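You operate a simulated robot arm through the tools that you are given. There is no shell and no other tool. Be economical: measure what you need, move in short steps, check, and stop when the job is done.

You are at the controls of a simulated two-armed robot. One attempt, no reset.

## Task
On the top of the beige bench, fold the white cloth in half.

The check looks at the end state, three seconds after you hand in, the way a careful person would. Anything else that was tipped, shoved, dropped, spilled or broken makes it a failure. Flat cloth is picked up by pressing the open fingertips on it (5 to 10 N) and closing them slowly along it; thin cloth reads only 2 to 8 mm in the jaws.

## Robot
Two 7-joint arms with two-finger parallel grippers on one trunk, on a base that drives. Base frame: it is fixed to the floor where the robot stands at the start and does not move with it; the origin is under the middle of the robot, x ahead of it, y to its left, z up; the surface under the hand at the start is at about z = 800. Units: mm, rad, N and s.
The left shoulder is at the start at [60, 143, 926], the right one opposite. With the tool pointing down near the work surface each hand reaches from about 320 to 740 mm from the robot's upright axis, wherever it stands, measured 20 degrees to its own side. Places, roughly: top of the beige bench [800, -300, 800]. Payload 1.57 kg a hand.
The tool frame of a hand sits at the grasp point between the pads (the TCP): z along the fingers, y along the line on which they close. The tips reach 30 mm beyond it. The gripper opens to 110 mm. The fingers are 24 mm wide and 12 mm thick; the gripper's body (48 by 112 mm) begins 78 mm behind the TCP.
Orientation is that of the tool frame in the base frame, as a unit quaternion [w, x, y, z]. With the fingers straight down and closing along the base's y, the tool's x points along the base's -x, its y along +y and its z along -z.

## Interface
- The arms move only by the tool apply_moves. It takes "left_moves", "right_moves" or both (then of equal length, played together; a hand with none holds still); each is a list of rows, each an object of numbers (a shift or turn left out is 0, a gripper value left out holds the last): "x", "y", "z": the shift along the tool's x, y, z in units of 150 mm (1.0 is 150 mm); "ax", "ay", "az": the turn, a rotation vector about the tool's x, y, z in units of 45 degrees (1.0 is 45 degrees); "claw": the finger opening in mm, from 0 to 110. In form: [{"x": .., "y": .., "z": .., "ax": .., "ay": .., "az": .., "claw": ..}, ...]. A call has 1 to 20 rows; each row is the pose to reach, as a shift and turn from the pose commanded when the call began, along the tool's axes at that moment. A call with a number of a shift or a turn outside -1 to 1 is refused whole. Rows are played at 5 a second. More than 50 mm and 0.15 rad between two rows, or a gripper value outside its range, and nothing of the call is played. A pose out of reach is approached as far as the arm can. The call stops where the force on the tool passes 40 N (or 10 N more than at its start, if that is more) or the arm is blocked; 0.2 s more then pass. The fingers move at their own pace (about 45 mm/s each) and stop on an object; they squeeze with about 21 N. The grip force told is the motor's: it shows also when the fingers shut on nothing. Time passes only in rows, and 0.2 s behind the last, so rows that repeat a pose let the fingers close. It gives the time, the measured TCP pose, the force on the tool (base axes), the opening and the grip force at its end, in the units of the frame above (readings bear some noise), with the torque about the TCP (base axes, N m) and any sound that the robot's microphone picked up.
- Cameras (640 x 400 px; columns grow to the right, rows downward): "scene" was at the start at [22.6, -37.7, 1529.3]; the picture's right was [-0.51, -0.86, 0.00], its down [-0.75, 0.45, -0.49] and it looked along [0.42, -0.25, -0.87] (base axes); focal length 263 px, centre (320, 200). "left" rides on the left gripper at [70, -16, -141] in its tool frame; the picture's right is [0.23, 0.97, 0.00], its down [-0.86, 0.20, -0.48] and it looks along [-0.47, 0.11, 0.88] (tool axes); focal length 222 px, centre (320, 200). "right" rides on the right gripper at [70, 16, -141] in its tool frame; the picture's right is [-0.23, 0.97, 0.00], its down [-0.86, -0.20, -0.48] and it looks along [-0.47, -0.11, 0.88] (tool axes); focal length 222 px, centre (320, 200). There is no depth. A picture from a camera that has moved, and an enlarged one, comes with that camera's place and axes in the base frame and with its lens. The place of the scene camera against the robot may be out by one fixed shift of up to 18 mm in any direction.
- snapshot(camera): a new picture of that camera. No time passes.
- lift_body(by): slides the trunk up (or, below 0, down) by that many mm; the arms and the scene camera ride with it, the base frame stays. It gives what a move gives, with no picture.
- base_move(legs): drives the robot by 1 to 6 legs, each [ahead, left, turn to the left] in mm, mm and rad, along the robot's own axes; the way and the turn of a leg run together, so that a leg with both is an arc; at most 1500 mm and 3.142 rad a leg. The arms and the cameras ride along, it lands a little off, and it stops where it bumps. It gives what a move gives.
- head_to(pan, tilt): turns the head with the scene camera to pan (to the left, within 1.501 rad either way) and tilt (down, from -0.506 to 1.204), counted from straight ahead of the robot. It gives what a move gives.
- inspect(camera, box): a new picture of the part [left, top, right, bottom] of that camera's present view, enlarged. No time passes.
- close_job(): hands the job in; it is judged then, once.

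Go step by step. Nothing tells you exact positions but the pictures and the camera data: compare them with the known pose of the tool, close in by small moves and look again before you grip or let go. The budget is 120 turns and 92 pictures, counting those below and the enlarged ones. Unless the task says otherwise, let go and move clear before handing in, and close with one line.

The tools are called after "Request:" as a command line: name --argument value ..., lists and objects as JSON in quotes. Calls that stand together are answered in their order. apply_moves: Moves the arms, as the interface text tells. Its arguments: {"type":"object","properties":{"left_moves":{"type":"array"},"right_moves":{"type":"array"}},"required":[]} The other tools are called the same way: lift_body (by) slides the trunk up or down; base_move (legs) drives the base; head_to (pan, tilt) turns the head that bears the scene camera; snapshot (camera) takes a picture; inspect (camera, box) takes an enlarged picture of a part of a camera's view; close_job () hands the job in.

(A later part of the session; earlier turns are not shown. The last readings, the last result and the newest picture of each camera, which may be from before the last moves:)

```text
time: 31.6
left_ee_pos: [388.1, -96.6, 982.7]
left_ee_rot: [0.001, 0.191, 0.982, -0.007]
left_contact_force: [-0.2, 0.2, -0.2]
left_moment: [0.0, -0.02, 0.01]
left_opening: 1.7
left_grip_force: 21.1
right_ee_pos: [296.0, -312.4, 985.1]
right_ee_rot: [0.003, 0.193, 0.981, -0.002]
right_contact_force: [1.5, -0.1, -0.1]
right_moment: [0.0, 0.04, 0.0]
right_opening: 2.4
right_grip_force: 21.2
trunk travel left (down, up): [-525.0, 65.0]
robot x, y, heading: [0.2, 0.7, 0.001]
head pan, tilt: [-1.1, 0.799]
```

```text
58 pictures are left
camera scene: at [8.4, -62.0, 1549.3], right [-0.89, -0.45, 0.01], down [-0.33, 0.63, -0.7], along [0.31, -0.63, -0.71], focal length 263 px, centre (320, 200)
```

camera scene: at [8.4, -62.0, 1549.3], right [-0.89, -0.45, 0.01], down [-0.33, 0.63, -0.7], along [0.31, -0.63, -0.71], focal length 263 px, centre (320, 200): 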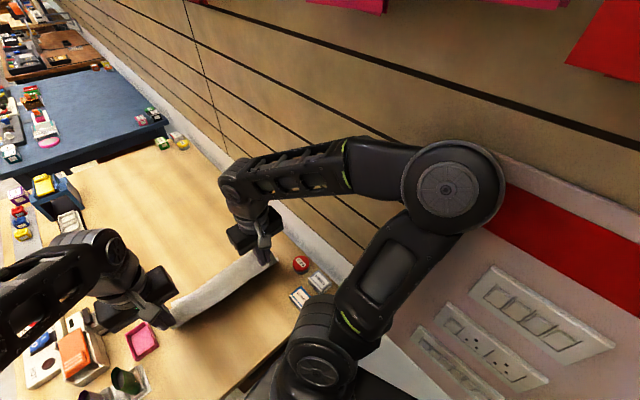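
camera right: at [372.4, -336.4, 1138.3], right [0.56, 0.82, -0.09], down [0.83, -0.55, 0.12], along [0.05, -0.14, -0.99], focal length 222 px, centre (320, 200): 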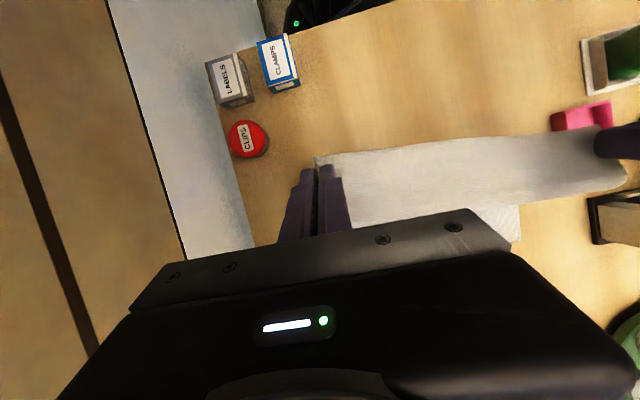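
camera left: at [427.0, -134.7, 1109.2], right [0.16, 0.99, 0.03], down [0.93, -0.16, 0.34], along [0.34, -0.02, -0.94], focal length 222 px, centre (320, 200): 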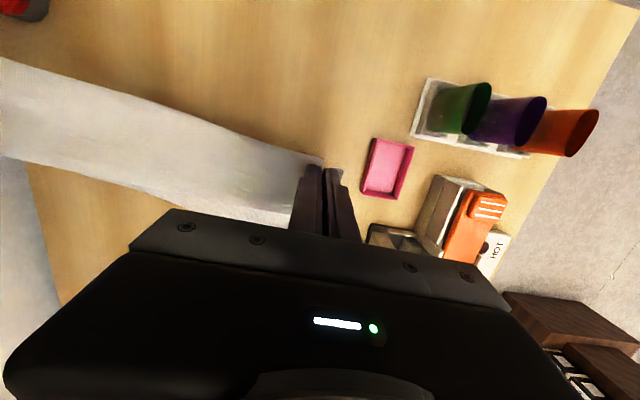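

The right elbow is close to the wall, so I'll put the cloth back down flat, retract, and re-park the robot squarer to the bench and farther from the wall. First I locate the cloth.

Request:
head_to --pan -0.5 --tilt 0.95

Request:
inspect --camera "scene" --box '[220, 150, 420, 275]'

Request:
snapshot --camera "left"

Request:
snapshot --camera "right"

```text
time: 32.6
left_ee_pos: [389.3, -95.5, 983.3]
left_ee_rot: [0.001, 0.191, 0.982, -0.005]
left_contact_force: [0.7, 0.8, -0.3]
left_moment: [0.01, 0.02, -0.04]
left_opening: 1.8
left_grip_force: 21.8
right_ee_pos: [295.9, -313.6, 985.4]
right_ee_rot: [0.002, 0.193, 0.981, -0.003]
right_contact_force: [-0.1, 0.6, -0.1]
right_moment: [-0.02, -0.03, 0.01]
right_opening: 2.1
right_grip_force: 21.3
trunk travel left (down, up): [-525.0, 65.0]
robot x, y, heading: [2.1, 0.2, -0.001]
head pan, tilt: [-0.499, 0.949]
```

```text
3.20 times, centred on (320, 212) of scene
camera zoom: at [35.5, -25.1, 1537.2], right [-0.48, -0.88, 0.01], down [-0.72, 0.38, -0.58], along [0.51, -0.29, -0.81], focal length 842 px, centre (320, 160)
```

zoom: 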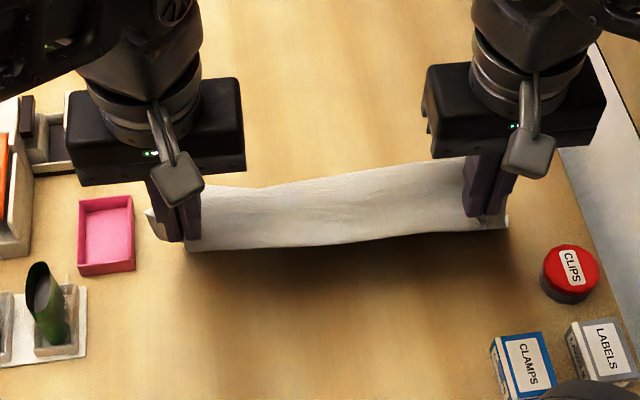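

```text
56 pictures are left
camera left: at [317.5, -83.8, 1124.0], right [0.15, 0.99, -0.01], down [0.87, -0.13, 0.48], along [0.47, -0.08, -0.88], focal length 222 px, centre (320, 200)
```

left: 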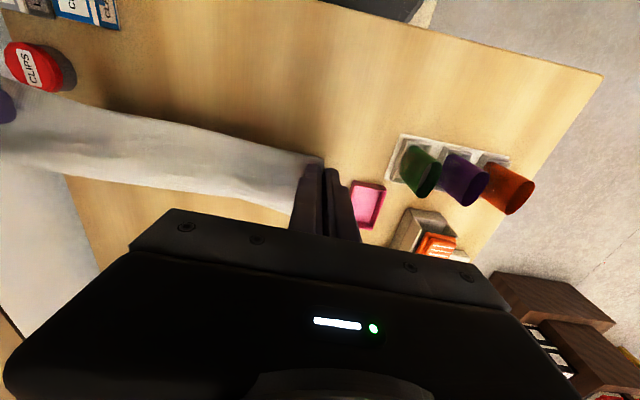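

```text
55 pictures are left
camera right: at [237.9, -271.8, 1125.1], right [0.58, 0.82, 0.0], down [0.71, -0.5, 0.49], along [0.4, -0.28, -0.87], focal length 222 px, centre (320, 200)
```

right: 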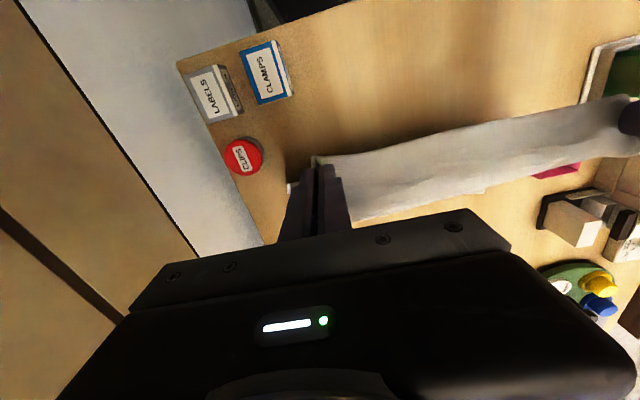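

The far edge lies around f≈544 with the cloth hanging between. I try going forward 60 mm and then up, where the right elbow has more room.

Request:
apply_moves --left_moves '[{"x": -0.13}, {"x": -0.26}, {"x": -0.4}, {"x": -0.4, "z": -0.1}, {"x": -0.4, "z": -0.2}, {"x": -0.4, "z": -0.3}, {"x": -0.4, "z": -0.3}]' --right_moves '[{"x": -0.13}, {"x": -0.26}, {"x": -0.4}, {"x": -0.4, "z": -0.1}, {"x": -0.4, "z": -0.2}, {"x": -0.4, "z": -0.3}, {"x": -0.4, "z": -0.3}]'

Request:
head_to --pan -0.8 --tilt 0.8

Request:
snapshot --camera "scene"

```text
time: 34.2
left_ee_pos: [443.5, -129.0, 1028.8]
left_ee_rot: [0.002, 0.19, 0.982, 0.0]
left_contact_force: [-0.2, 0.2, 0.0]
left_moment: [0.01, -0.04, 0.03]
left_opening: 1.7
left_grip_force: 21.5
right_ee_pos: [350.7, -346.8, 1026.8]
right_ee_rot: [0.002, 0.191, 0.982, 0.003]
right_contact_force: [-0.1, -1.3, 0.0]
right_moment: [0.0, 0.01, -0.01]
right_opening: 2.3
right_grip_force: 21.0
trunk travel left (down, up): [-525.0, 65.0]
robot x, y, heading: [5.6, 0.4, 0.002]
head pan, tilt: [-0.499, 0.949]
```

```text
time: 35.0
left_ee_pos: [439.0, -126.6, 1029.7]
left_ee_rot: [0.002, 0.191, 0.982, 0.0]
left_contact_force: [-0.2, 0.1, 0.0]
left_moment: [-0.02, 0.0, -0.02]
left_opening: 1.6
left_grip_force: 20.6
right_ee_pos: [347.5, -344.9, 1030.1]
right_ee_rot: [0.004, 0.191, 0.981, 0.001]
right_contact_force: [-1.0, 0.2, -0.5]
right_moment: [0.0, 0.0, 0.01]
right_opening: 2.4
right_grip_force: 21.0
trunk travel left (down, up): [-525.0, 65.0]
robot x, y, heading: [-1.0, -1.4, -0.003]
head pan, tilt: [-0.799, 0.799]
```

```text
54 pictures are left
camera scene: at [21.6, -60.4, 1549.4], right [-0.72, -0.7, 0.0], down [-0.5, 0.51, -0.7], along [0.49, -0.5, -0.72], focal length 263 px, centre (320, 200)
```

scene: 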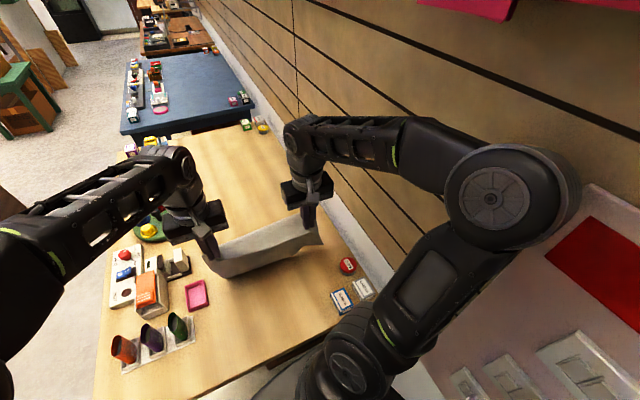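

Both reached without trouble. I continue up 50 mm and then look at the hanging sheet.

Request:
apply_moves --left_moves '[{"z": -0.1}, {"z": -0.2}, {"z": -0.33}, {"z": -0.33}, {"z": -0.33}]' --right_moves '[{"z": -0.1}, {"z": -0.2}, {"z": -0.33}, {"z": -0.33}, {"z": -0.33}]'

Request:
inspect --camera "scene" --box '[140, 130, 400, 330]'

Request:
inspect --camera "right" --box '[240, 60, 640, 310]'

Request:
inspect --camera "left" --box '[0, 20, 400, 270]'

```text
time: 36.2
left_ee_pos: [439.7, -126.0, 1079.4]
left_ee_rot: [0.003, 0.191, 0.982, -0.001]
left_contact_force: [0.2, -0.4, 0.0]
left_moment: [0.03, -0.02, -0.02]
left_opening: 1.6
left_grip_force: 21.2
right_ee_pos: [346.0, -343.7, 1078.0]
right_ee_rot: [0.005, 0.192, 0.981, 0.002]
right_contact_force: [-0.1, 0.3, -0.2]
right_moment: [-0.03, 0.0, -0.04]
right_opening: 2.0
right_grip_force: 21.2
trunk travel left (down, up): [-525.0, 65.0]
robot x, y, heading: [0.7, 3.6, 0.002]
head pan, tilt: [-0.799, 0.799]
```

```text
2.00 times, centred on (270, 230) of scene
camera zoom: at [22.1, -60.8, 1548.7], right [-0.72, -0.7, 0.0], down [-0.5, 0.51, -0.7], along [0.49, -0.5, -0.72], focal length 526 px, centre (420, 140)
```

zoom: 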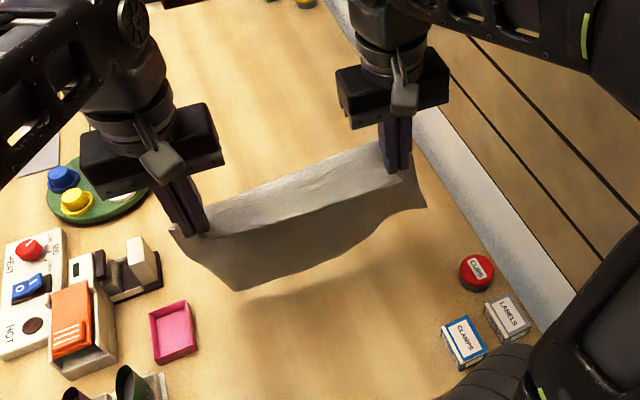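

```text
1.60 times, centred on (440, 185) of right
camera zoom: at [288.1, -303.9, 1218.8], right [0.58, 0.82, 0.01], down [0.71, -0.51, 0.48], along [0.4, -0.27, -0.87], focal length 355 px, centre (128, 224)
```

zoom: 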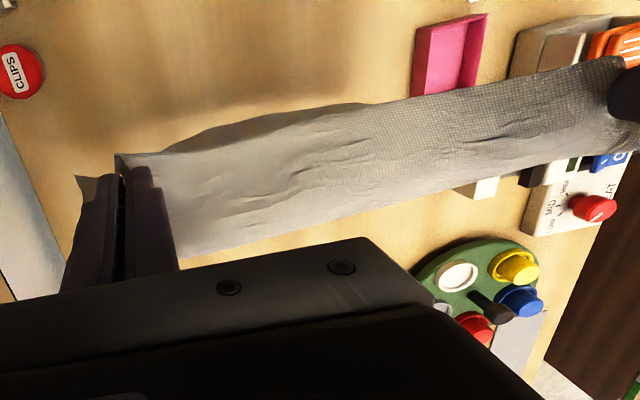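

```text
1.60 times, centred on (200, 145) of left
camera zoom: at [368.7, -114.8, 1219.7], right [0.15, 0.99, 0.0], down [0.86, -0.13, 0.48], along [0.48, -0.08, -0.88], focal length 355 px, centre (512, 288)
```

zoom: 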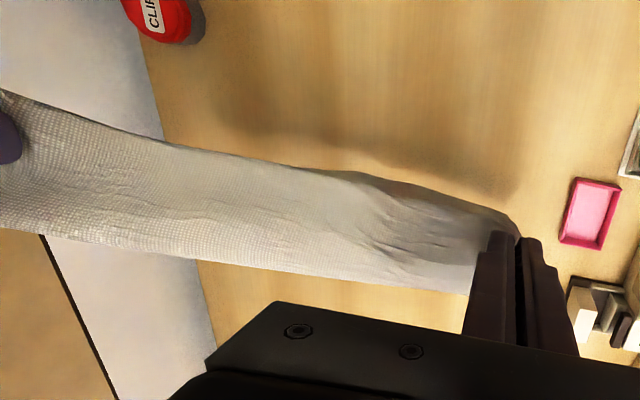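

The cloth now hangs freely below the hands, with the far edge loose at the bottom. I lower while moving forward so that the far edge touches down and trails behind.

Request:
apply_moves --left_moves '[{"x": -0.05, "z": 0.1}, {"x": -0.1, "z": 0.2}, {"x": -0.15, "z": 0.3}, {"x": -0.25, "z": 0.4}, {"x": -0.35, "z": 0.5}, {"x": -0.45, "z": 0.6}, {"x": -0.55, "z": 0.7}, {"x": -0.65, "z": 0.78}, {"x": -0.65, "z": 0.78}]' --right_moves '[{"x": -0.05, "z": 0.1}, {"x": -0.1, "z": 0.2}, {"x": -0.15, "z": 0.3}, {"x": -0.25, "z": 0.4}, {"x": -0.35, "z": 0.5}, {"x": -0.45, "z": 0.6}, {"x": -0.55, "z": 0.7}, {"x": -0.65, "z": 0.78}, {"x": -0.65, "z": 0.78}]'

Request:
inspect --camera "scene" --box '[140, 110, 400, 310]'

Request:
inspect --camera "right" --box '[240, 60, 640, 310]'

Request:
inspect --camera "left" --box '[0, 20, 400, 270]'

```text
time: 38.2
left_ee_pos: [530.9, -162.8, 962.6]
left_ee_rot: [0.003, 0.19, 0.982, 0.0]
left_contact_force: [0.1, -0.5, 0.0]
left_moment: [-0.01, 0.03, -0.01]
left_opening: 1.7
left_grip_force: 21.3
right_ee_pos: [438.4, -382.0, 962.3]
right_ee_rot: [0.004, 0.192, 0.981, 0.001]
right_contact_force: [0.2, 0.9, -0.4]
right_moment: [0.01, -0.02, 0.02]
right_opening: 2.4
right_grip_force: 20.6
trunk travel left (down, up): [-525.0, 65.0]
robot x, y, heading: [-0.5, -1.2, -0.002]
head pan, tilt: [-0.799, 0.799]
```

```text
2.00 times, centred on (270, 210) of scene
camera zoom: at [21.9, -60.5, 1548.7], right [-0.72, -0.7, 0.0], down [-0.5, 0.51, -0.7], along [0.49, -0.5, -0.72], focal length 526 px, centre (420, 180)
```

zoom: 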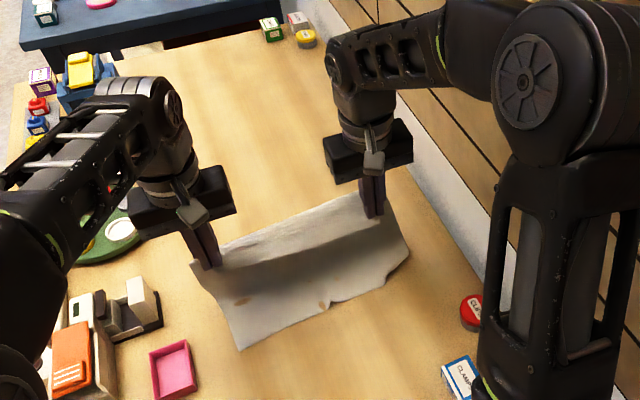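

```text
1.60 times, centred on (440, 185) of right
camera zoom: at [379.7, -340.6, 1101.9], right [0.58, 0.82, 0.01], down [0.71, -0.51, 0.48], along [0.4, -0.28, -0.87], focal length 355 px, centre (128, 224)
```

zoom: 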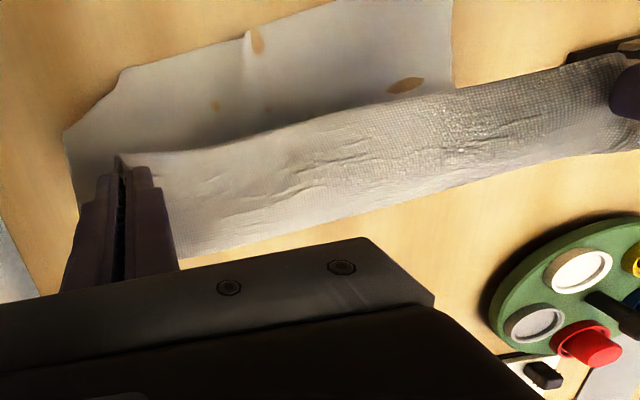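

```text
1.60 times, centred on (200, 145) of left
camera zoom: at [459.4, -151.0, 1102.9], right [0.15, 0.99, 0.0], down [0.87, -0.13, 0.48], along [0.48, -0.08, -0.88], focal length 355 px, centre (512, 288)
```

zoom: 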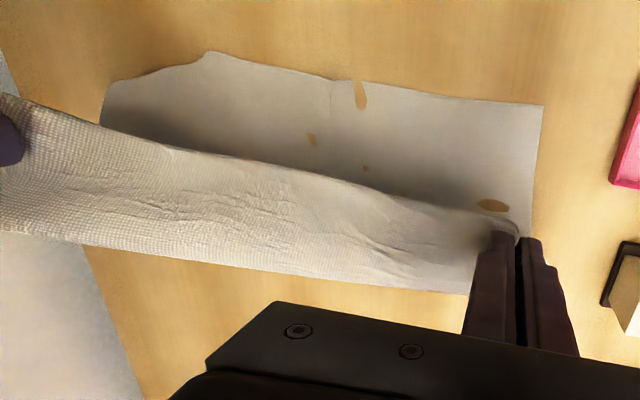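

Excellent, the far half now lies trailing behind the hands, but its right corner looks tucked under. I lift again and redo the touchdown with a longer forward drag to unfold that corner.

Request:
apply_moves --left_moves '[{"x": 0.1, "z": -0.15}, {"x": 0.2, "z": -0.3}, {"x": 0.35, "z": -0.45}, {"x": 0.5, "z": -0.6}, {"x": 0.62, "z": -0.75}, {"x": 0.68, "z": -0.9}, {"x": 0.68, "z": -0.95}, {"x": 0.68, "z": -0.95}, {"x": 0.68, "z": -0.95}, {"x": 0.68, "z": -0.95}, {"x": 0.68, "z": -0.95}, {"x": 0.68, "z": -0.95}]' --right_moves '[{"x": 0.1, "z": -0.15}, {"x": 0.2, "z": -0.3}, {"x": 0.35, "z": -0.45}, {"x": 0.5, "z": -0.6}, {"x": 0.62, "z": -0.75}, {"x": 0.68, "z": -0.9}, {"x": 0.68, "z": -0.95}, {"x": 0.68, "z": -0.95}, {"x": 0.68, "z": -0.95}, {"x": 0.68, "z": -0.95}, {"x": 0.68, "z": -0.95}, {"x": 0.68, "z": -0.95}]'

Request:
inspect --camera "scene" --box '[140, 110, 400, 310]'

Request:
inspect --camera "left" --box '[0, 20, 400, 270]'

```text
time: 40.8
left_ee_pos: [440.6, -125.8, 1082.0]
left_ee_rot: [0.003, 0.191, 0.982, -0.002]
left_contact_force: [1.2, -0.3, -0.6]
left_moment: [0.01, 0.0, 0.02]
left_opening: 1.6
left_grip_force: 20.9
left hand out of reach, approached as far as the arm can: row 6, 7, 8, 9, 10, 11, 12
right_ee_pos: [342.7, -343.4, 1103.1]
right_ee_rot: [0.005, 0.192, 0.981, 0.002]
right_contact_force: [0.4, 0.4, -0.1]
right_moment: [-0.01, 0.01, -0.01]
right_opening: 1.9
right_grip_force: 20.4
trunk travel left (down, up): [-525.0, 65.0]
robot x, y, heading: [2.5, 2.5, 0.0]
head pan, tilt: [-0.799, 0.799]
```

```text
2.00 times, centred on (270, 210) of scene
camera zoom: at [22.5, -60.5, 1548.7], right [-0.72, -0.7, 0.0], down [-0.5, 0.51, -0.7], along [0.49, -0.5, -0.72], focal length 526 px, centre (420, 180)
```

zoom: 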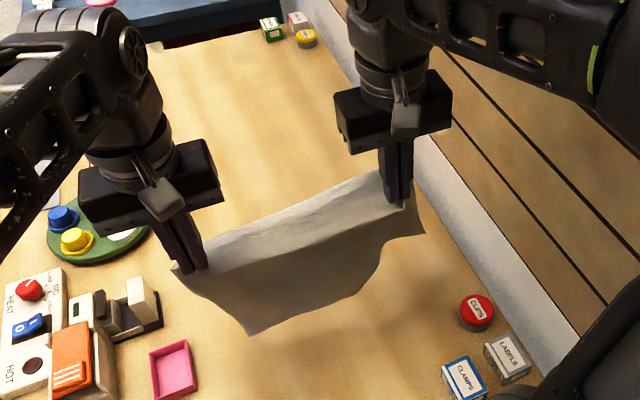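

```text
1.60 times, centred on (200, 145) of left
camera zoom: at [368.9, -114.8, 1223.8], right [0.15, 0.99, 0.0], down [0.86, -0.13, 0.48], along [0.48, -0.08, -0.87], focal length 355 px, centre (512, 288)
```

zoom: 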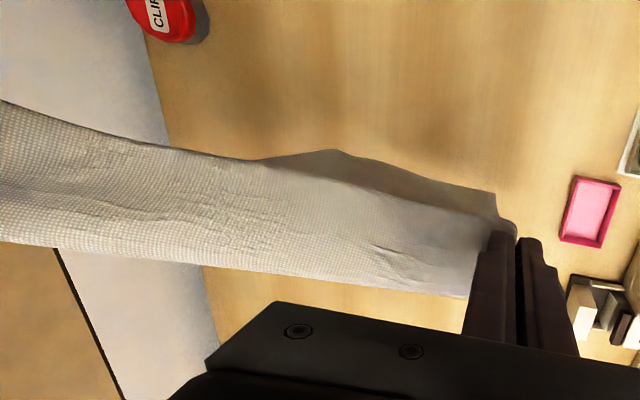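

The corner curls forward at the bottom right. I lower again, with an earlier touchdown and a longer drag forward.

Request:
apply_moves --left_moves '[{"z": 0.1}, {"z": 0.2}, {"z": 0.35}, {"z": 0.5, "x": -0.03}, {"z": 0.65, "x": -0.1}, {"z": 0.68, "x": -0.2}, {"z": 0.7, "x": -0.3}, {"z": 0.72, "x": -0.4}, {"z": 0.74, "x": -0.5}, {"z": 0.76, "x": -0.6}, {"z": 0.78, "x": -0.7}, {"z": 0.78, "x": -0.76}, {"z": 0.78, "x": -0.76}]' --right_moves '[{"z": 0.17}, {"z": 0.34}, {"z": 0.49}, {"z": 0.64, "x": -0.03}, {"z": 0.79, "x": -0.1}, {"z": 0.82, "x": -0.2}, {"z": 0.84, "x": -0.3}, {"z": 0.86, "x": -0.4}, {"z": 0.88, "x": -0.5}, {"z": 0.9, "x": -0.6}, {"z": 0.92, "x": -0.7}, {"z": 0.92, "x": -0.76}, {"z": 0.92, "x": -0.76}]'

Request:
inspect --camera "scene" --box '[140, 110, 400, 310]'

Request:
inspect --camera "left" --box '[0, 20, 400, 270]'

Request:
inspect --camera "right" --box '[240, 60, 640, 310]'

```text
time: 43.6
left_ee_pos: [546.9, -168.3, 966.5]
left_ee_rot: [0.004, 0.191, 0.982, -0.001]
left_contact_force: [-0.9, -0.4, -0.1]
left_moment: [0.03, 0.0, 0.0]
left_opening: 1.5
left_grip_force: 20.9
right_ee_pos: [450.2, -384.6, 966.7]
right_ee_rot: [0.006, 0.192, 0.981, 0.001]
right_contact_force: [0.8, 0.9, -0.4]
right_moment: [0.01, 0.01, 0.0]
right_opening: 2.2
right_grip_force: 20.8
trunk travel left (down, up): [-525.0, 65.0]
robot x, y, heading: [0.6, 2.0, -0.0]
head pan, tilt: [-0.799, 0.799]
```

```text
2.00 times, centred on (270, 210) of scene
camera zoom: at [22.4, -60.5, 1548.7], right [-0.72, -0.7, 0.0], down [-0.5, 0.51, -0.7], along [0.49, -0.5, -0.72], focal length 526 px, centre (420, 180)
```

zoom: 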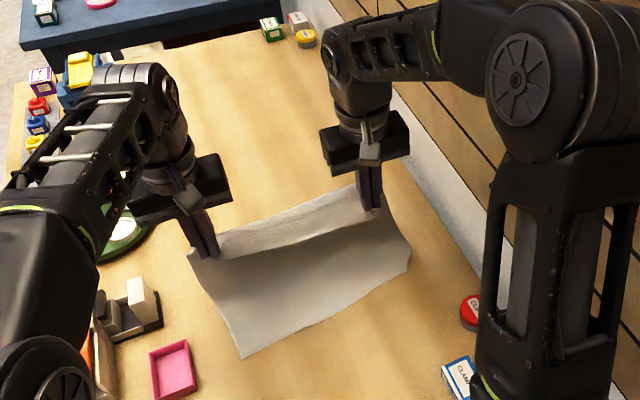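

```text
1.60 times, centred on (200, 145) of left
camera zoom: at [475.2, -157.1, 1108.1], right [0.15, 0.99, 0.0], down [0.86, -0.13, 0.48], along [0.48, -0.08, -0.88], focal length 355 px, centre (512, 288)
```

zoom: 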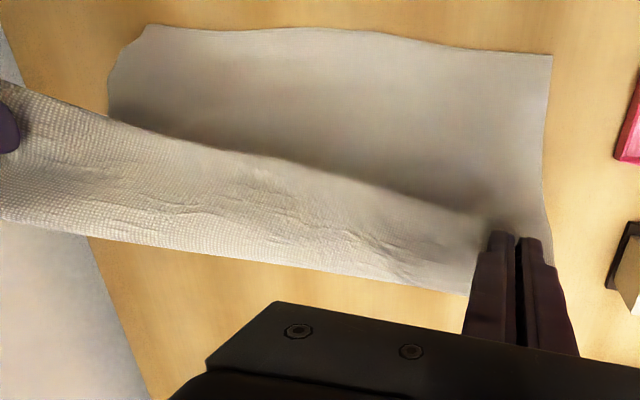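

```text
1.60 times, centred on (440, 185) of right
camera zoom: at [390.9, -344.3, 1107.1], right [0.58, 0.82, 0.01], down [0.71, -0.51, 0.48], along [0.4, -0.28, -0.87], focal length 355 px, centre (128, 224)
```

zoom: 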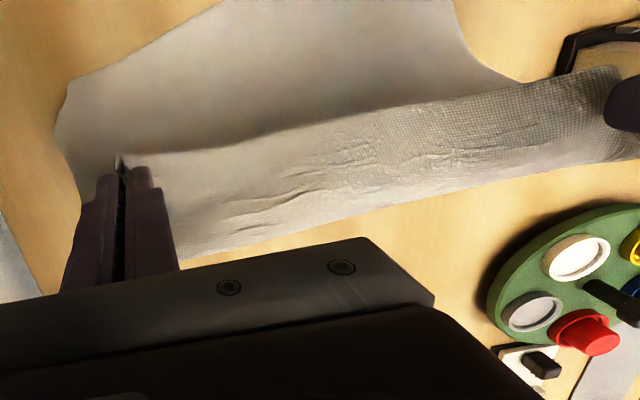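

The corner is nearly unfolded; the trailing edge runs from about (f 470, l 65) to (f 532, l −245), skewed about 11°. I bring the held edge back and down onto it, with the hands turned by 11° to match.

Request:
apply_moves --left_moves '[{"x": 0.03, "y": -0.02, "z": 0.1, "az": -0.03}, {"x": 0.07, "y": -0.04, "z": 0.2, "az": -0.06}, {"x": 0.12, "y": -0.06, "z": 0.3, "az": -0.09}, {"x": 0.18, "y": -0.08, "z": 0.4, "az": -0.12}, {"x": 0.25, "y": -0.1, "z": 0.5, "az": -0.15}, {"x": 0.33, "y": -0.12, "z": 0.58, "az": -0.18}, {"x": 0.4, "y": -0.15, "z": 0.66, "az": -0.22}, {"x": 0.45, "y": -0.17, "z": 0.72, "az": -0.25}, {"x": 0.48, "y": -0.18, "z": 0.76, "az": -0.25}, {"x": 0.48, "y": -0.18, "z": 0.76, "az": -0.25}]' --right_moves '[{"x": 0.0, "y": -0.02, "z": 0.1, "az": -0.03}, {"x": 0.0, "y": -0.04, "z": 0.2, "az": -0.06}, {"x": 0.02, "y": -0.05, "z": 0.3, "az": -0.09}, {"x": 0.04, "y": -0.06, "z": 0.4, "az": -0.12}, {"x": 0.06, "y": -0.08, "z": 0.5, "az": -0.15}, {"x": 0.08, "y": -0.09, "z": 0.58, "az": -0.18}, {"x": 0.11, "y": -0.11, "z": 0.66, "az": -0.22}, {"x": 0.14, "y": -0.127, "z": 0.72, "az": -0.25}, {"x": 0.147, "y": -0.127, "z": 0.76, "az": -0.25}, {"x": 0.147, "y": -0.127, "z": 0.76, "az": -0.25}]'

Request:
inspect --camera "scene" --box '[140, 110, 400, 310]'

Request:
snapshot --camera "left"

Request:
snapshot --camera "right"

```text
time: 45.8
left_ee_pos: [470.8, -167.1, 851.7]
left_ee_rot: [0.003, 0.093, 0.996, -0.001]
left_contact_force: [0.0, 0.2, -1.2]
left_moment: [-0.02, 0.01, -0.01]
left_opening: 1.8
left_grip_force: 20.6
right_ee_pos: [422.5, -394.1, 852.6]
right_ee_rot: [0.004, 0.095, 0.995, 0.002]
right_contact_force: [0.4, -0.6, -0.3]
right_moment: [0.02, 0.01, -0.04]
right_opening: 2.3
right_grip_force: 21.0
trunk travel left (down, up): [-525.0, 65.0]
robot x, y, heading: [-0.2, 2.7, 0.002]
head pan, tilt: [-0.799, 0.799]
```

```text
2.00 times, centred on (270, 210) of scene
camera zoom: at [22.4, -60.6, 1548.7], right [-0.72, -0.7, 0.0], down [-0.5, 0.51, -0.7], along [0.49, -0.5, -0.72], focal length 526 px, centre (420, 180)
```

zoom: 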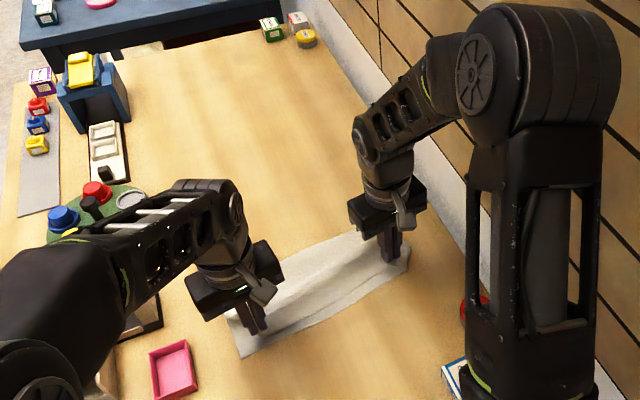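

```text
41 pictures are left
camera left: at [398.7, -169.8, 993.4], right [-0.04, 1.0, 0.0], down [0.88, 0.04, 0.48], along [0.48, 0.02, -0.88], focal length 222 px, centre (320, 200)
```

left: 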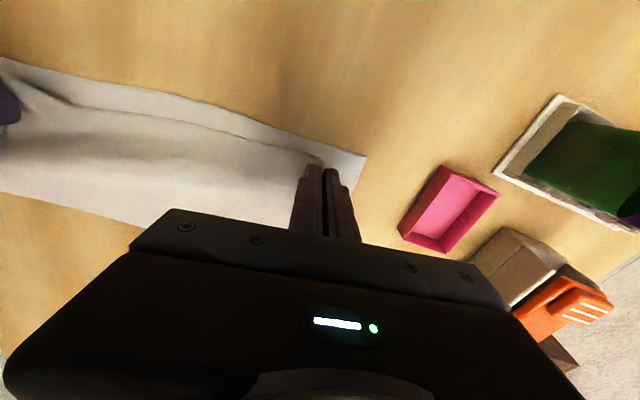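

```text
40 pictures are left
camera right: at [357.3, -366.3, 992.9], right [0.41, 0.91, 0.01], down [0.8, -0.36, 0.49], along [0.44, -0.19, -0.87], focal length 222 px, centre (320, 200)
```

right: 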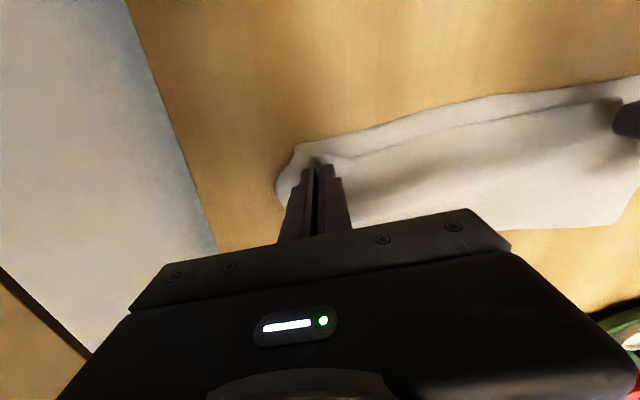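

The fold is forming well: the held edge sits about 15 mm inside the other edge. I move 12 mm back while lowering until the tips just touch.

Request:
apply_moves --left_moves '[{"x": 0.04, "z": 0.05}, {"x": 0.08, "z": 0.09}, {"x": 0.08, "z": 0.115}, {"x": 0.08, "z": 0.122}]' --right_moves '[{"x": 0.04, "z": 0.05}, {"x": 0.08, "z": 0.09}, {"x": 0.08, "z": 0.115}, {"x": 0.08, "z": 0.127}]'

Request:
inspect --camera "left" --box '[0, 40, 400, 290]'

Request:
inspect --camera "right" --box '[240, 50, 640, 300]'

```text
time: 46.8
left_ee_pos: [460.2, -165.1, 834.6]
left_ee_rot: [0.003, 0.094, 0.996, 0.0]
left_contact_force: [-0.2, -0.6, 0.2]
left_moment: [0.03, -0.03, 0.0]
left_opening: 1.7
left_grip_force: 20.7
right_ee_pos: [410.9, -392.6, 834.2]
right_ee_rot: [0.005, 0.096, 0.995, 0.001]
right_contact_force: [1.1, 0.0, 4.9]
right_moment: [-0.02, 0.02, 0.0]
right_opening: 2.1
right_grip_force: 20.8
trunk travel left (down, up): [-525.0, 65.0]
robot x, y, heading: [-0.8, 2.8, 0.0]
head pan, tilt: [-0.799, 0.799]
```

```text
1.60 times, centred on (200, 165) of left
camera zoom: at [386.9, -167.4, 975.4], right [-0.04, 1.0, 0.0], down [0.88, 0.04, 0.48], along [0.48, 0.02, -0.88], focal length 355 px, centre (512, 256)
```

zoom: 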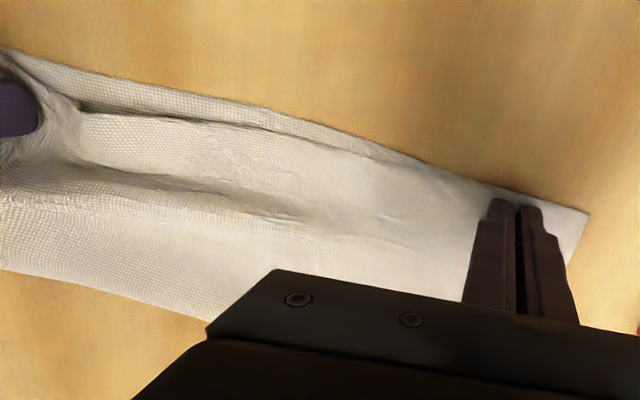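

```text
1.60 times, centred on (440, 175) of right
camera zoom: at [345.9, -363.7, 973.7], right [0.41, 0.91, 0.01], down [0.8, -0.36, 0.49], along [0.45, -0.19, -0.87], focal length 355 px, centre (128, 240)
```

zoom: 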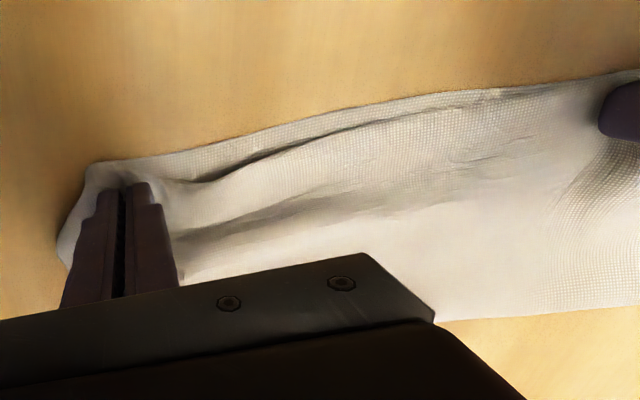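

The edges coincide at the left and are about 10 mm apart at the right. I nudge the right hand back 7 mm, then open both slowly.

Request:
apply_moves --left_moves '[{}, {"z": -0.003}, {"z": -0.003, "claw": 5}, {"z": -0.003, "claw": 8}, {"z": -0.003, "claw": 12}, {"z": -0.003, "claw": 16}, {"z": -0.003, "claw": 20}, {"z": -0.003, "claw": 24}, {"z": -0.003, "claw": 28}, {"z": -0.003, "claw": 32}, {"z": -0.003, "claw": 32}]' --right_moves '[{"x": 0.025, "z": -0.02}, {"x": 0.05, "z": -0.012}, {"x": 0.05, "z": -0.008, "claw": 5}, {"x": 0.05, "z": -0.008, "claw": 8}, {"x": 0.05, "z": -0.008, "claw": 12}, {"x": 0.05, "z": -0.008, "claw": 16}, {"x": 0.05, "z": -0.008, "claw": 20}, {"x": 0.05, "z": -0.008, "claw": 24}, {"x": 0.05, "z": -0.008, "claw": 28}, {"x": 0.05, "z": -0.008, "claw": 32}, {"x": 0.05, "z": -0.008, "claw": 32}]'

Request:
apply_moves --left_moves '[{"z": -0.03}, {"z": -0.1}, {"z": -0.25}, {"z": -0.45}, {"z": -0.65}, {"z": -0.8}]' --right_moves '[{"z": -0.03}, {"z": -0.1}, {"z": -0.25}, {"z": -0.45}, {"z": -0.65}, {"z": -0.8}]'

Request:
snapshot --camera "left"

Request:
snapshot --camera "right"

```text
time: 49.2
left_ee_pos: [459.6, -165.3, 833.8]
left_ee_rot: [0.003, 0.092, 0.996, -0.001]
left_contact_force: [0.9, 0.0, -0.1]
left_moment: [-0.01, 0.03, 0.0]
left_opening: 32.0
left_grip_force: 0.1
right_ee_pos: [404.6, -390.8, 833.6]
right_ee_rot: [0.004, 0.095, 0.995, 0.002]
right_contact_force: [-0.7, 0.3, 0.5]
right_moment: [0.02, 0.0, 0.01]
right_opening: 31.9
right_grip_force: 0.0
trunk travel left (down, up): [-525.0, 65.0]
robot x, y, heading: [-1.9, -1.3, -0.0]
head pan, tilt: [-0.799, 0.799]
```

```text
time: 50.6
left_ee_pos: [458.9, -165.2, 954.4]
left_ee_rot: [0.003, 0.095, 0.995, -0.001]
left_contact_force: [-1.8, -0.3, -0.2]
left_moment: [-0.03, 0.03, -0.01]
left_opening: 32.0
left_grip_force: 0.1
right_ee_pos: [403.5, -390.7, 954.4]
right_ee_rot: [0.004, 0.095, 0.995, 0.002]
right_contact_force: [0.0, -1.2, 1.0]
right_moment: [0.0, 0.0, -0.01]
right_opening: 32.2
right_grip_force: 0.2
trunk travel left (down, up): [-525.0, 65.0]
robot x, y, heading: [2.6, 2.5, 0.001]
head pan, tilt: [-0.799, 0.799]
```

```text
37 pictures are left
camera left: at [385.6, -167.6, 1095.6], right [-0.04, 1.0, 0.0], down [0.87, 0.04, 0.48], along [0.48, 0.02, -0.88], focal length 222 px, centre (320, 200)
```

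left: 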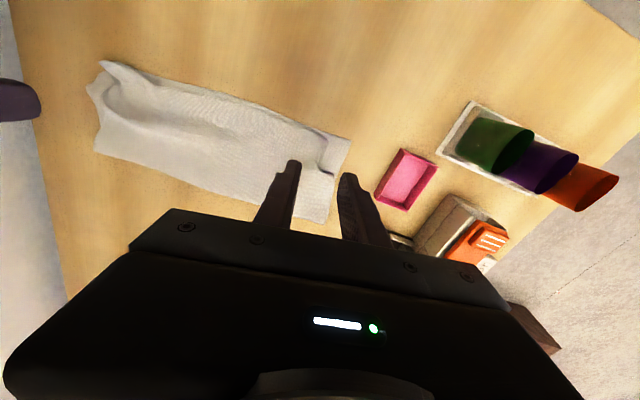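

```text
36 pictures are left
camera right: at [337.4, -362.8, 1095.0], right [0.41, 0.91, 0.01], down [0.8, -0.36, 0.49], along [0.45, -0.19, -0.87], focal length 222 px, centre (320, 200)
```

right: 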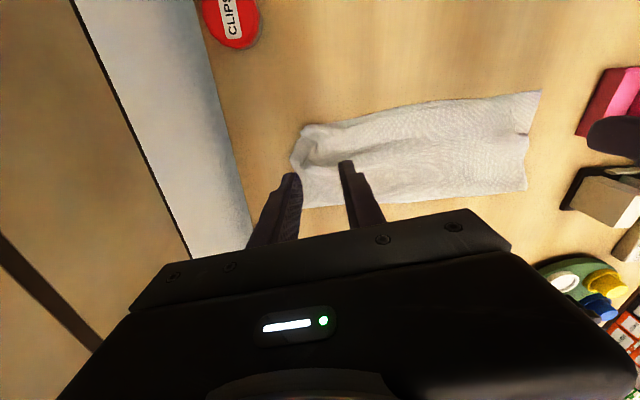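

Both are released and the cloth is folded. I move the hands up and back out of the way and look closely.

Request:
apply_moves --left_moves '[{"y": 0.2, "x": 0.1, "z": -0.1}, {"y": 0.4, "x": 0.2, "z": -0.2}, {"y": 0.6, "x": 0.3, "z": -0.2}, {"y": 0.8, "x": 0.4, "z": -0.2}, {"y": 0.95, "x": 0.4, "z": -0.2}]' --right_moves '[{"x": 0.1}, {"x": 0.25}, {"x": 0.4}, {"x": 0.5}, {"x": 0.5}]'

Request:
head_to --pan -0.5 --tilt 0.95

Request:
snapshot --camera "scene"

Request:
inspect --camera "scene" --box '[240, 140, 420, 252]'

Request:
snapshot --camera "right"

```text
time: 51.8
left_ee_pos: [425.5, -13.4, 984.2]
left_ee_rot: [0.003, 0.095, 0.996, -0.001]
left_contact_force: [-0.4, 0.5, -0.1]
left_moment: [0.01, 0.01, -0.02]
left_opening: 31.9
left_grip_force: 0.1
right_ee_pos: [329.3, -376.7, 952.8]
right_ee_rot: [0.005, 0.095, 0.995, 0.002]
right_contact_force: [0.8, 0.2, -0.3]
right_moment: [-0.02, 0.0, 0.01]
right_opening: 32.1
right_grip_force: 0.1
trunk travel left (down, up): [-525.0, 65.0]
robot x, y, heading: [-1.1, 0.9, -0.0]
head pan, tilt: [-0.799, 0.799]
```

```text
time: 52.6
left_ee_pos: [426.0, -13.0, 985.0]
left_ee_rot: [0.002, 0.093, 0.996, -0.001]
left_contact_force: [0.4, -1.0, -0.1]
left_moment: [0.0, 0.03, 0.0]
left_opening: 32.3
left_grip_force: 0.0
right_ee_pos: [329.2, -377.2, 952.8]
right_ee_rot: [0.005, 0.095, 0.996, 0.001]
right_contact_force: [0.2, 0.1, -0.4]
right_moment: [0.01, -0.01, -0.07]
right_opening: 32.1
right_grip_force: 0.0
trunk travel left (down, up): [-525.0, 65.0]
robot x, y, heading: [-2.0, 0.1, 0.0]
head pan, tilt: [-0.499, 0.949]
```

```text
35 pictures are left
camera scene: at [30.0, -37.6, 1537.2], right [-0.48, -0.88, 0.0], down [-0.71, 0.39, -0.58], along [0.51, -0.28, -0.81], focal length 263 px, centre (320, 200)
```

scene: 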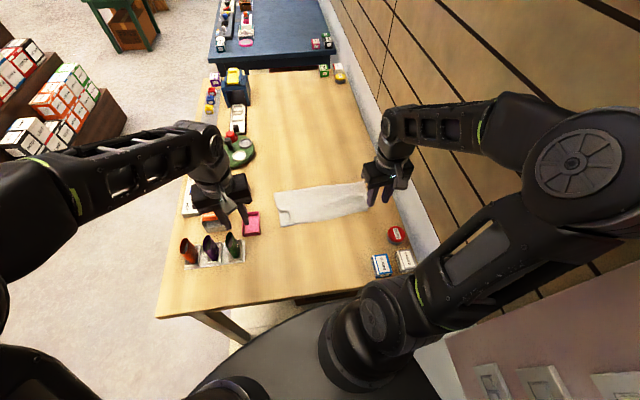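

```text
3.56 times, centred on (330, 196) of scene
camera zoom: at [30.0, -37.6, 1537.2], right [-0.48, -0.88, 0.0], down [-0.71, 0.39, -0.58], along [0.51, -0.28, -0.81], focal length 936 px, centre (284, 214)
```

zoom: 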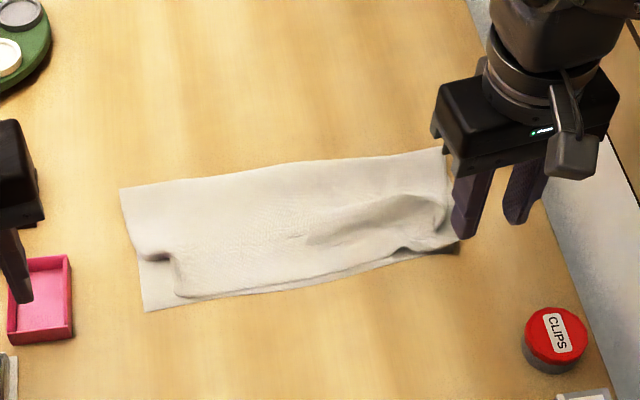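

```text
33 pictures are left
camera right: at [263.8, -348.8, 1094.1], right [0.41, 0.91, 0.01], down [0.8, -0.36, 0.49], along [0.45, -0.19, -0.87], focal length 222 px, centre (320, 200)
```

right: 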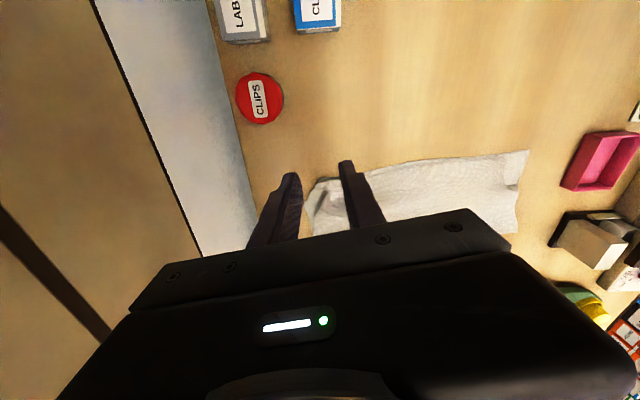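

The fold is good overall, but the top layer's left corner is tucked a little and there is a wrinkle at the right. I clear the right hand and zoom in before deciding on touch-ups.

Request:
apply_moves --right_moves '[{"x": 0.1, "y": 0.0, "z": -0.1}, {"x": 0.3, "z": -0.1}, {"x": 0.4, "z": -0.1}]'

Request:
inspect --camera "scene" --box '[260, 165, 390, 246]'

Request:
inspect --camera "left" --box '[0, 40, 400, 290]'

Request:
inspect --camera "right" --box '[240, 80, 640, 330]'

```text
time: 53.4
left_ee_pos: [427.0, -12.9, 985.7]
left_ee_rot: [0.002, 0.094, 0.996, -0.001]
left_contact_force: [0.8, 0.3, -0.4]
left_moment: [-0.02, -0.01, 0.0]
left_opening: 31.7
left_grip_force: 0.1
right_ee_pos: [269.7, -366.4, 968.8]
right_ee_rot: [0.005, 0.095, 0.995, 0.001]
right_contact_force: [0.4, 0.3, -0.4]
right_moment: [0.0, -0.01, 0.01]
right_opening: 32.1
right_grip_force: 0.0
trunk travel left (down, up): [-525.0, 65.0]
robot x, y, heading: [1.2, -3.1, 0.002]
head pan, tilt: [-0.499, 0.949]
```

```text
4.92 times, centred on (325, 206) of scene
camera zoom: at [29.8, -37.5, 1537.2], right [-0.48, -0.88, 0.0], down [-0.71, 0.39, -0.58], along [0.51, -0.28, -0.81], focal length 1296 px, centre (295, 173)
```

zoom: 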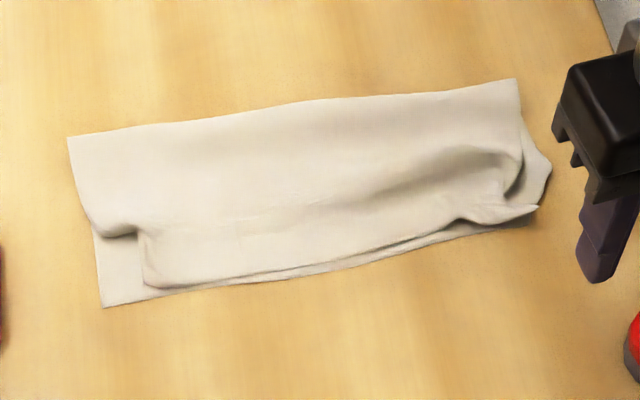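

```text
1.60 times, centred on (200, 165) of left
camera zoom: at [353.2, -16.5, 1126.3], right [-0.04, 1.0, 0.0], down [0.88, 0.04, 0.48], along [0.48, 0.02, -0.88], focal length 355 px, centre (512, 256)
```

zoom: 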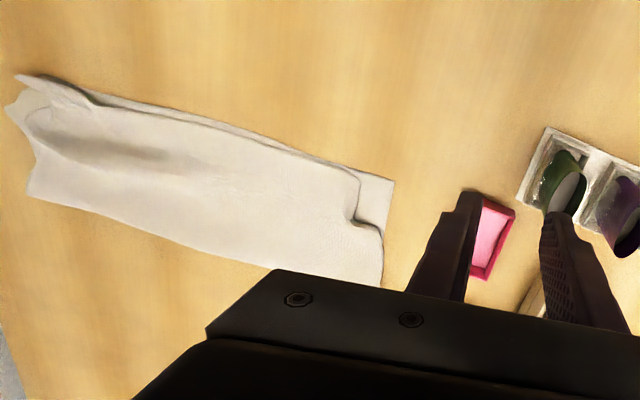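

```text
1.60 times, centred on (440, 205) of right
camera zoom: at [204.5, -337.1, 1108.9], right [0.41, 0.91, 0.01], down [0.8, -0.36, 0.49], along [0.45, -0.19, -0.87], focal length 355 px, centre (128, 192)
```

zoom: 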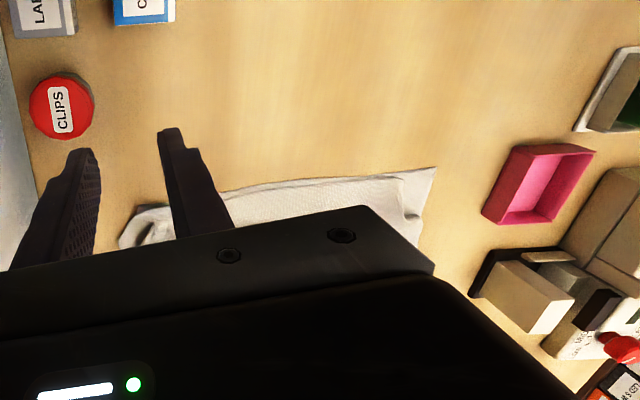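

The fold is nearly complete, but the top layer's left corner is tucked under by about 31 mm. I re-pinch the top layer's near edge about 65 mm right of it, lift so that the corner falls out, and lay it down again.

Request:
apply_moves --left_moves '[{"x": -0.11, "y": -0.25, "claw": 36}, {"x": -0.22, "y": -0.5}, {"x": -0.33, "y": -0.75}, {"x": -0.447, "y": -1.0}, {"x": -0.447, "y": -1.0}]'

Request:
apply_moves --left_moves '[{"y": -0.15, "z": 0.1}, {"y": -0.31, "z": 0.3}, {"y": -0.31, "z": 0.55}, {"y": -0.31, "z": 0.8}, {"y": -0.31, "z": 0.9}, {"y": -0.31, "z": 0.92}]'

Request:
inspect --camera "left" --box '[160, 60, 480, 260]'

```text
time: 54.6
left_ee_pos: [463.3, -175.2, 984.9]
left_ee_rot: [0.003, 0.093, 0.996, -0.001]
left_contact_force: [0.2, -0.5, 0.0]
left_moment: [0.0, 0.02, 0.02]
left_opening: 36.1
left_grip_force: 0.1
right_ee_pos: [269.9, -365.0, 969.3]
right_ee_rot: [0.004, 0.096, 0.995, 0.002]
right_contact_force: [-0.4, 1.6, 0.2]
right_moment: [-0.03, -0.01, 0.03]
right_opening: 32.3
right_grip_force: 0.0
trunk travel left (down, up): [-525.0, 65.0]
robot x, y, heading: [1.2, 4.7, 0.0]
head pan, tilt: [-0.499, 0.949]
```

```text
time: 56.0
left_ee_pos: [455.5, -219.4, 846.5]
left_ee_rot: [0.003, 0.093, 0.996, -0.001]
left_contact_force: [0.1, 0.0, -0.1]
left_moment: [-0.01, -0.02, -0.01]
left_opening: 36.2
left_grip_force: 0.0
right_ee_pos: [269.8, -366.7, 969.0]
right_ee_rot: [0.004, 0.097, 0.995, 0.001]
right_contact_force: [0.0, -0.3, -0.4]
right_moment: [0.01, 0.0, -0.02]
right_opening: 32.0
right_grip_force: 0.1
trunk travel left (down, up): [-525.0, 65.0]
robot x, y, heading: [2.8, 1.1, -0.001]
head pan, tilt: [-0.499, 0.949]
```

```text
2.00 times, centred on (320, 160) of left
camera zoom: at [383.1, -222.3, 987.5], right [-0.04, 1.0, 0.0], down [0.88, 0.04, 0.48], along [0.48, 0.02, -0.88], focal length 444 px, centre (320, 280)
```

zoom: 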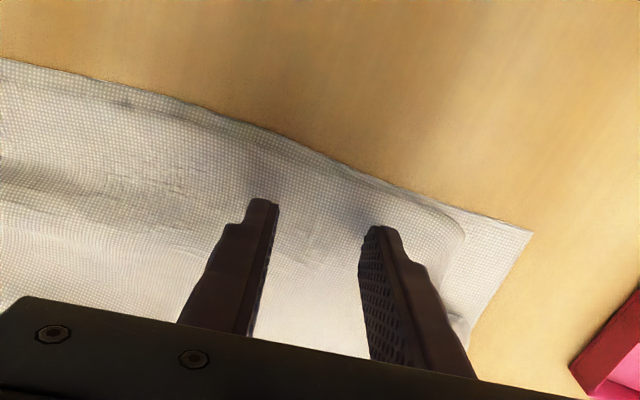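

The fingers are over the top layer, somewhat far in from the edge. I move back 8 mm and lower to a light press.

Request:
apply_moves --left_moves '[{"x": 0.05, "z": 0.04}, {"x": 0.05, "z": 0.07}, {"x": 0.05, "z": 0.085}, {"x": 0.05, "z": 0.092}, {"x": 0.05, "z": 0.096}, {"x": 0.05, "z": 0.096}]'

```text
time: 57.4
left_ee_pos: [448.3, -217.8, 831.4]
left_ee_rot: [0.003, 0.093, 0.996, -0.001]
left_contact_force: [-0.7, 0.0, 1.7]
left_moment: [0.03, -0.01, -0.01]
left_opening: 36.0
left_grip_force: 0.2
right_ee_pos: [270.4, -366.1, 968.5]
right_ee_rot: [0.005, 0.096, 0.995, 0.001]
right_contact_force: [-0.2, 0.2, 0.6]
right_moment: [0.01, -0.01, 0.01]
right_opening: 32.1
right_grip_force: 0.1
trunk travel left (down, up): [-525.0, 65.0]
robot x, y, heading: [-1.4, 0.4, -0.003]
head pan, tilt: [-0.499, 0.949]
```

Request:
apply_moves --left_moves '[{"z": 0.003}, {"z": 0.004}, {"z": 0.004, "claw": 33}, {"z": 0.004, "claw": 30}, {"z": 0.004, "claw": 27}, {"z": 0.004, "claw": 24}, {"z": 0.004, "claw": 21}, {"z": 0.004, "claw": 18}, {"z": 0.003, "claw": 15}, {"z": 0.002, "claw": 12}, {"z": 0.0, "claw": 9}, {"z": 0.0, "claw": 6}, {"z": 0.0, "claw": 0}, {"z": 0.0, "claw": 0}, {"z": -0.01, "claw": 0}]'

Request:
inspect --camera "left" --box '[160, 60, 480, 260]'

```text
time: 60.6
left_ee_pos: [449.0, -217.5, 832.8]
left_ee_rot: [0.001, 0.093, 0.996, -0.001]
left_contact_force: [0.0, 0.5, 0.1]
left_moment: [0.01, 0.0, -0.01]
left_opening: 1.5
left_grip_force: 21.3
right_ee_pos: [270.0, -365.5, 968.6]
right_ee_rot: [0.004, 0.095, 0.996, 0.001]
right_contact_force: [0.0, 0.4, 0.3]
right_moment: [-0.03, 0.01, 0.02]
right_opening: 31.9
right_grip_force: 0.1
trunk travel left (down, up): [-525.0, 65.0]
robot x, y, heading: [1.6, 1.9, -0.001]
head pan, tilt: [-0.499, 0.949]
```

```text
2.00 times, centred on (320, 160) of left
camera zoom: at [376.4, -220.5, 974.5], right [-0.04, 1.0, 0.0], down [0.88, 0.04, 0.48], along [0.48, 0.02, -0.88], focal length 444 px, centre (320, 280)
```

zoom: 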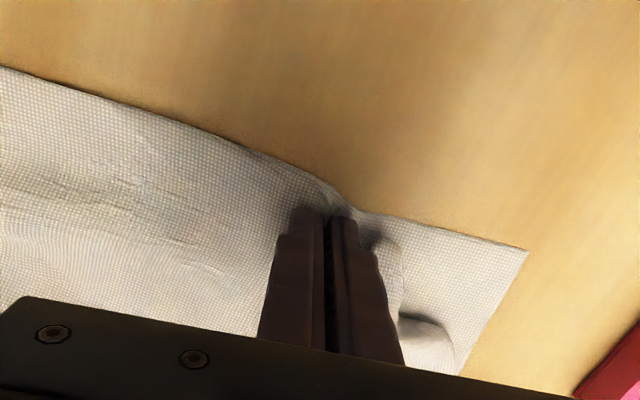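

Only the top layer is pinched (1.5 mm). I lift 70 mm and look at what the corner does.

Request:
apply_moves --left_moves '[{"z": -0.1}, {"z": -0.2, "x": -0.05}, {"z": -0.3, "x": -0.1}, {"z": -0.4, "x": -0.15}, {"z": -0.5, "x": -0.2}, {"z": -0.5, "x": -0.2}, {"z": -0.5, "x": -0.2}]'

Request:
snapshot --camera "left"

Request:
inspect --camera "scene" --box '[240, 150, 400, 250]'

```text
time: 62.2
left_ee_pos: [479.5, -223.9, 909.0]
left_ee_rot: [0.002, 0.093, 0.996, -0.001]
left_contact_force: [0.0, 0.2, 0.3]
left_moment: [0.02, 0.0, -0.01]
left_opening: 1.7
left_grip_force: 21.1
right_ee_pos: [270.4, -365.2, 968.6]
right_ee_rot: [0.004, 0.096, 0.995, 0.001]
right_contact_force: [0.2, -0.2, -0.3]
right_moment: [0.03, 0.01, -0.02]
right_opening: 31.9
right_grip_force: 0.0
trunk travel left (down, up): [-525.0, 65.0]
robot x, y, heading: [0.3, 3.1, 0.002]
head pan, tilt: [-0.499, 0.949]
```

```text
27 pictures are left
camera left: at [406.2, -226.4, 1050.0], right [-0.04, 1.0, 0.0], down [0.88, 0.04, 0.48], along [0.48, 0.02, -0.88], focal length 222 px, centre (320, 200)
```

left: 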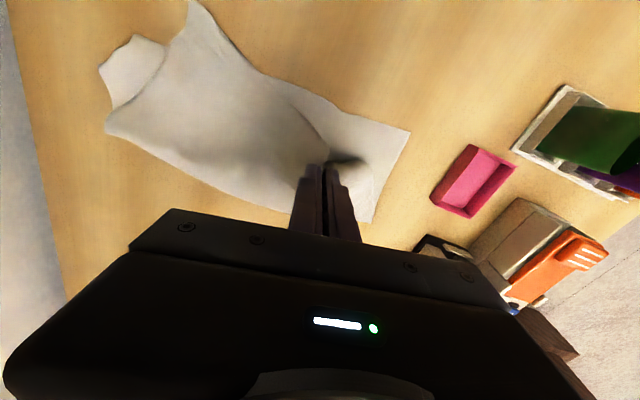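

```text
4.00 times, centred on (320, 200) of scene
camera zoom: at [30.0, -37.6, 1537.1], right [-0.48, -0.88, 0.0], down [-0.71, 0.39, -0.58], along [0.51, -0.28, -0.81], focal length 1053 px, centre (320, 200)
```

zoom: 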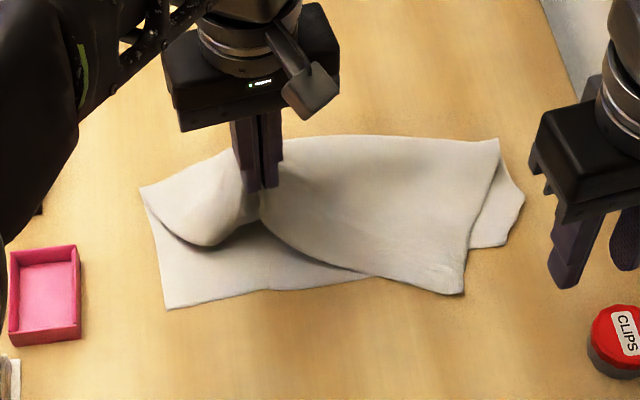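

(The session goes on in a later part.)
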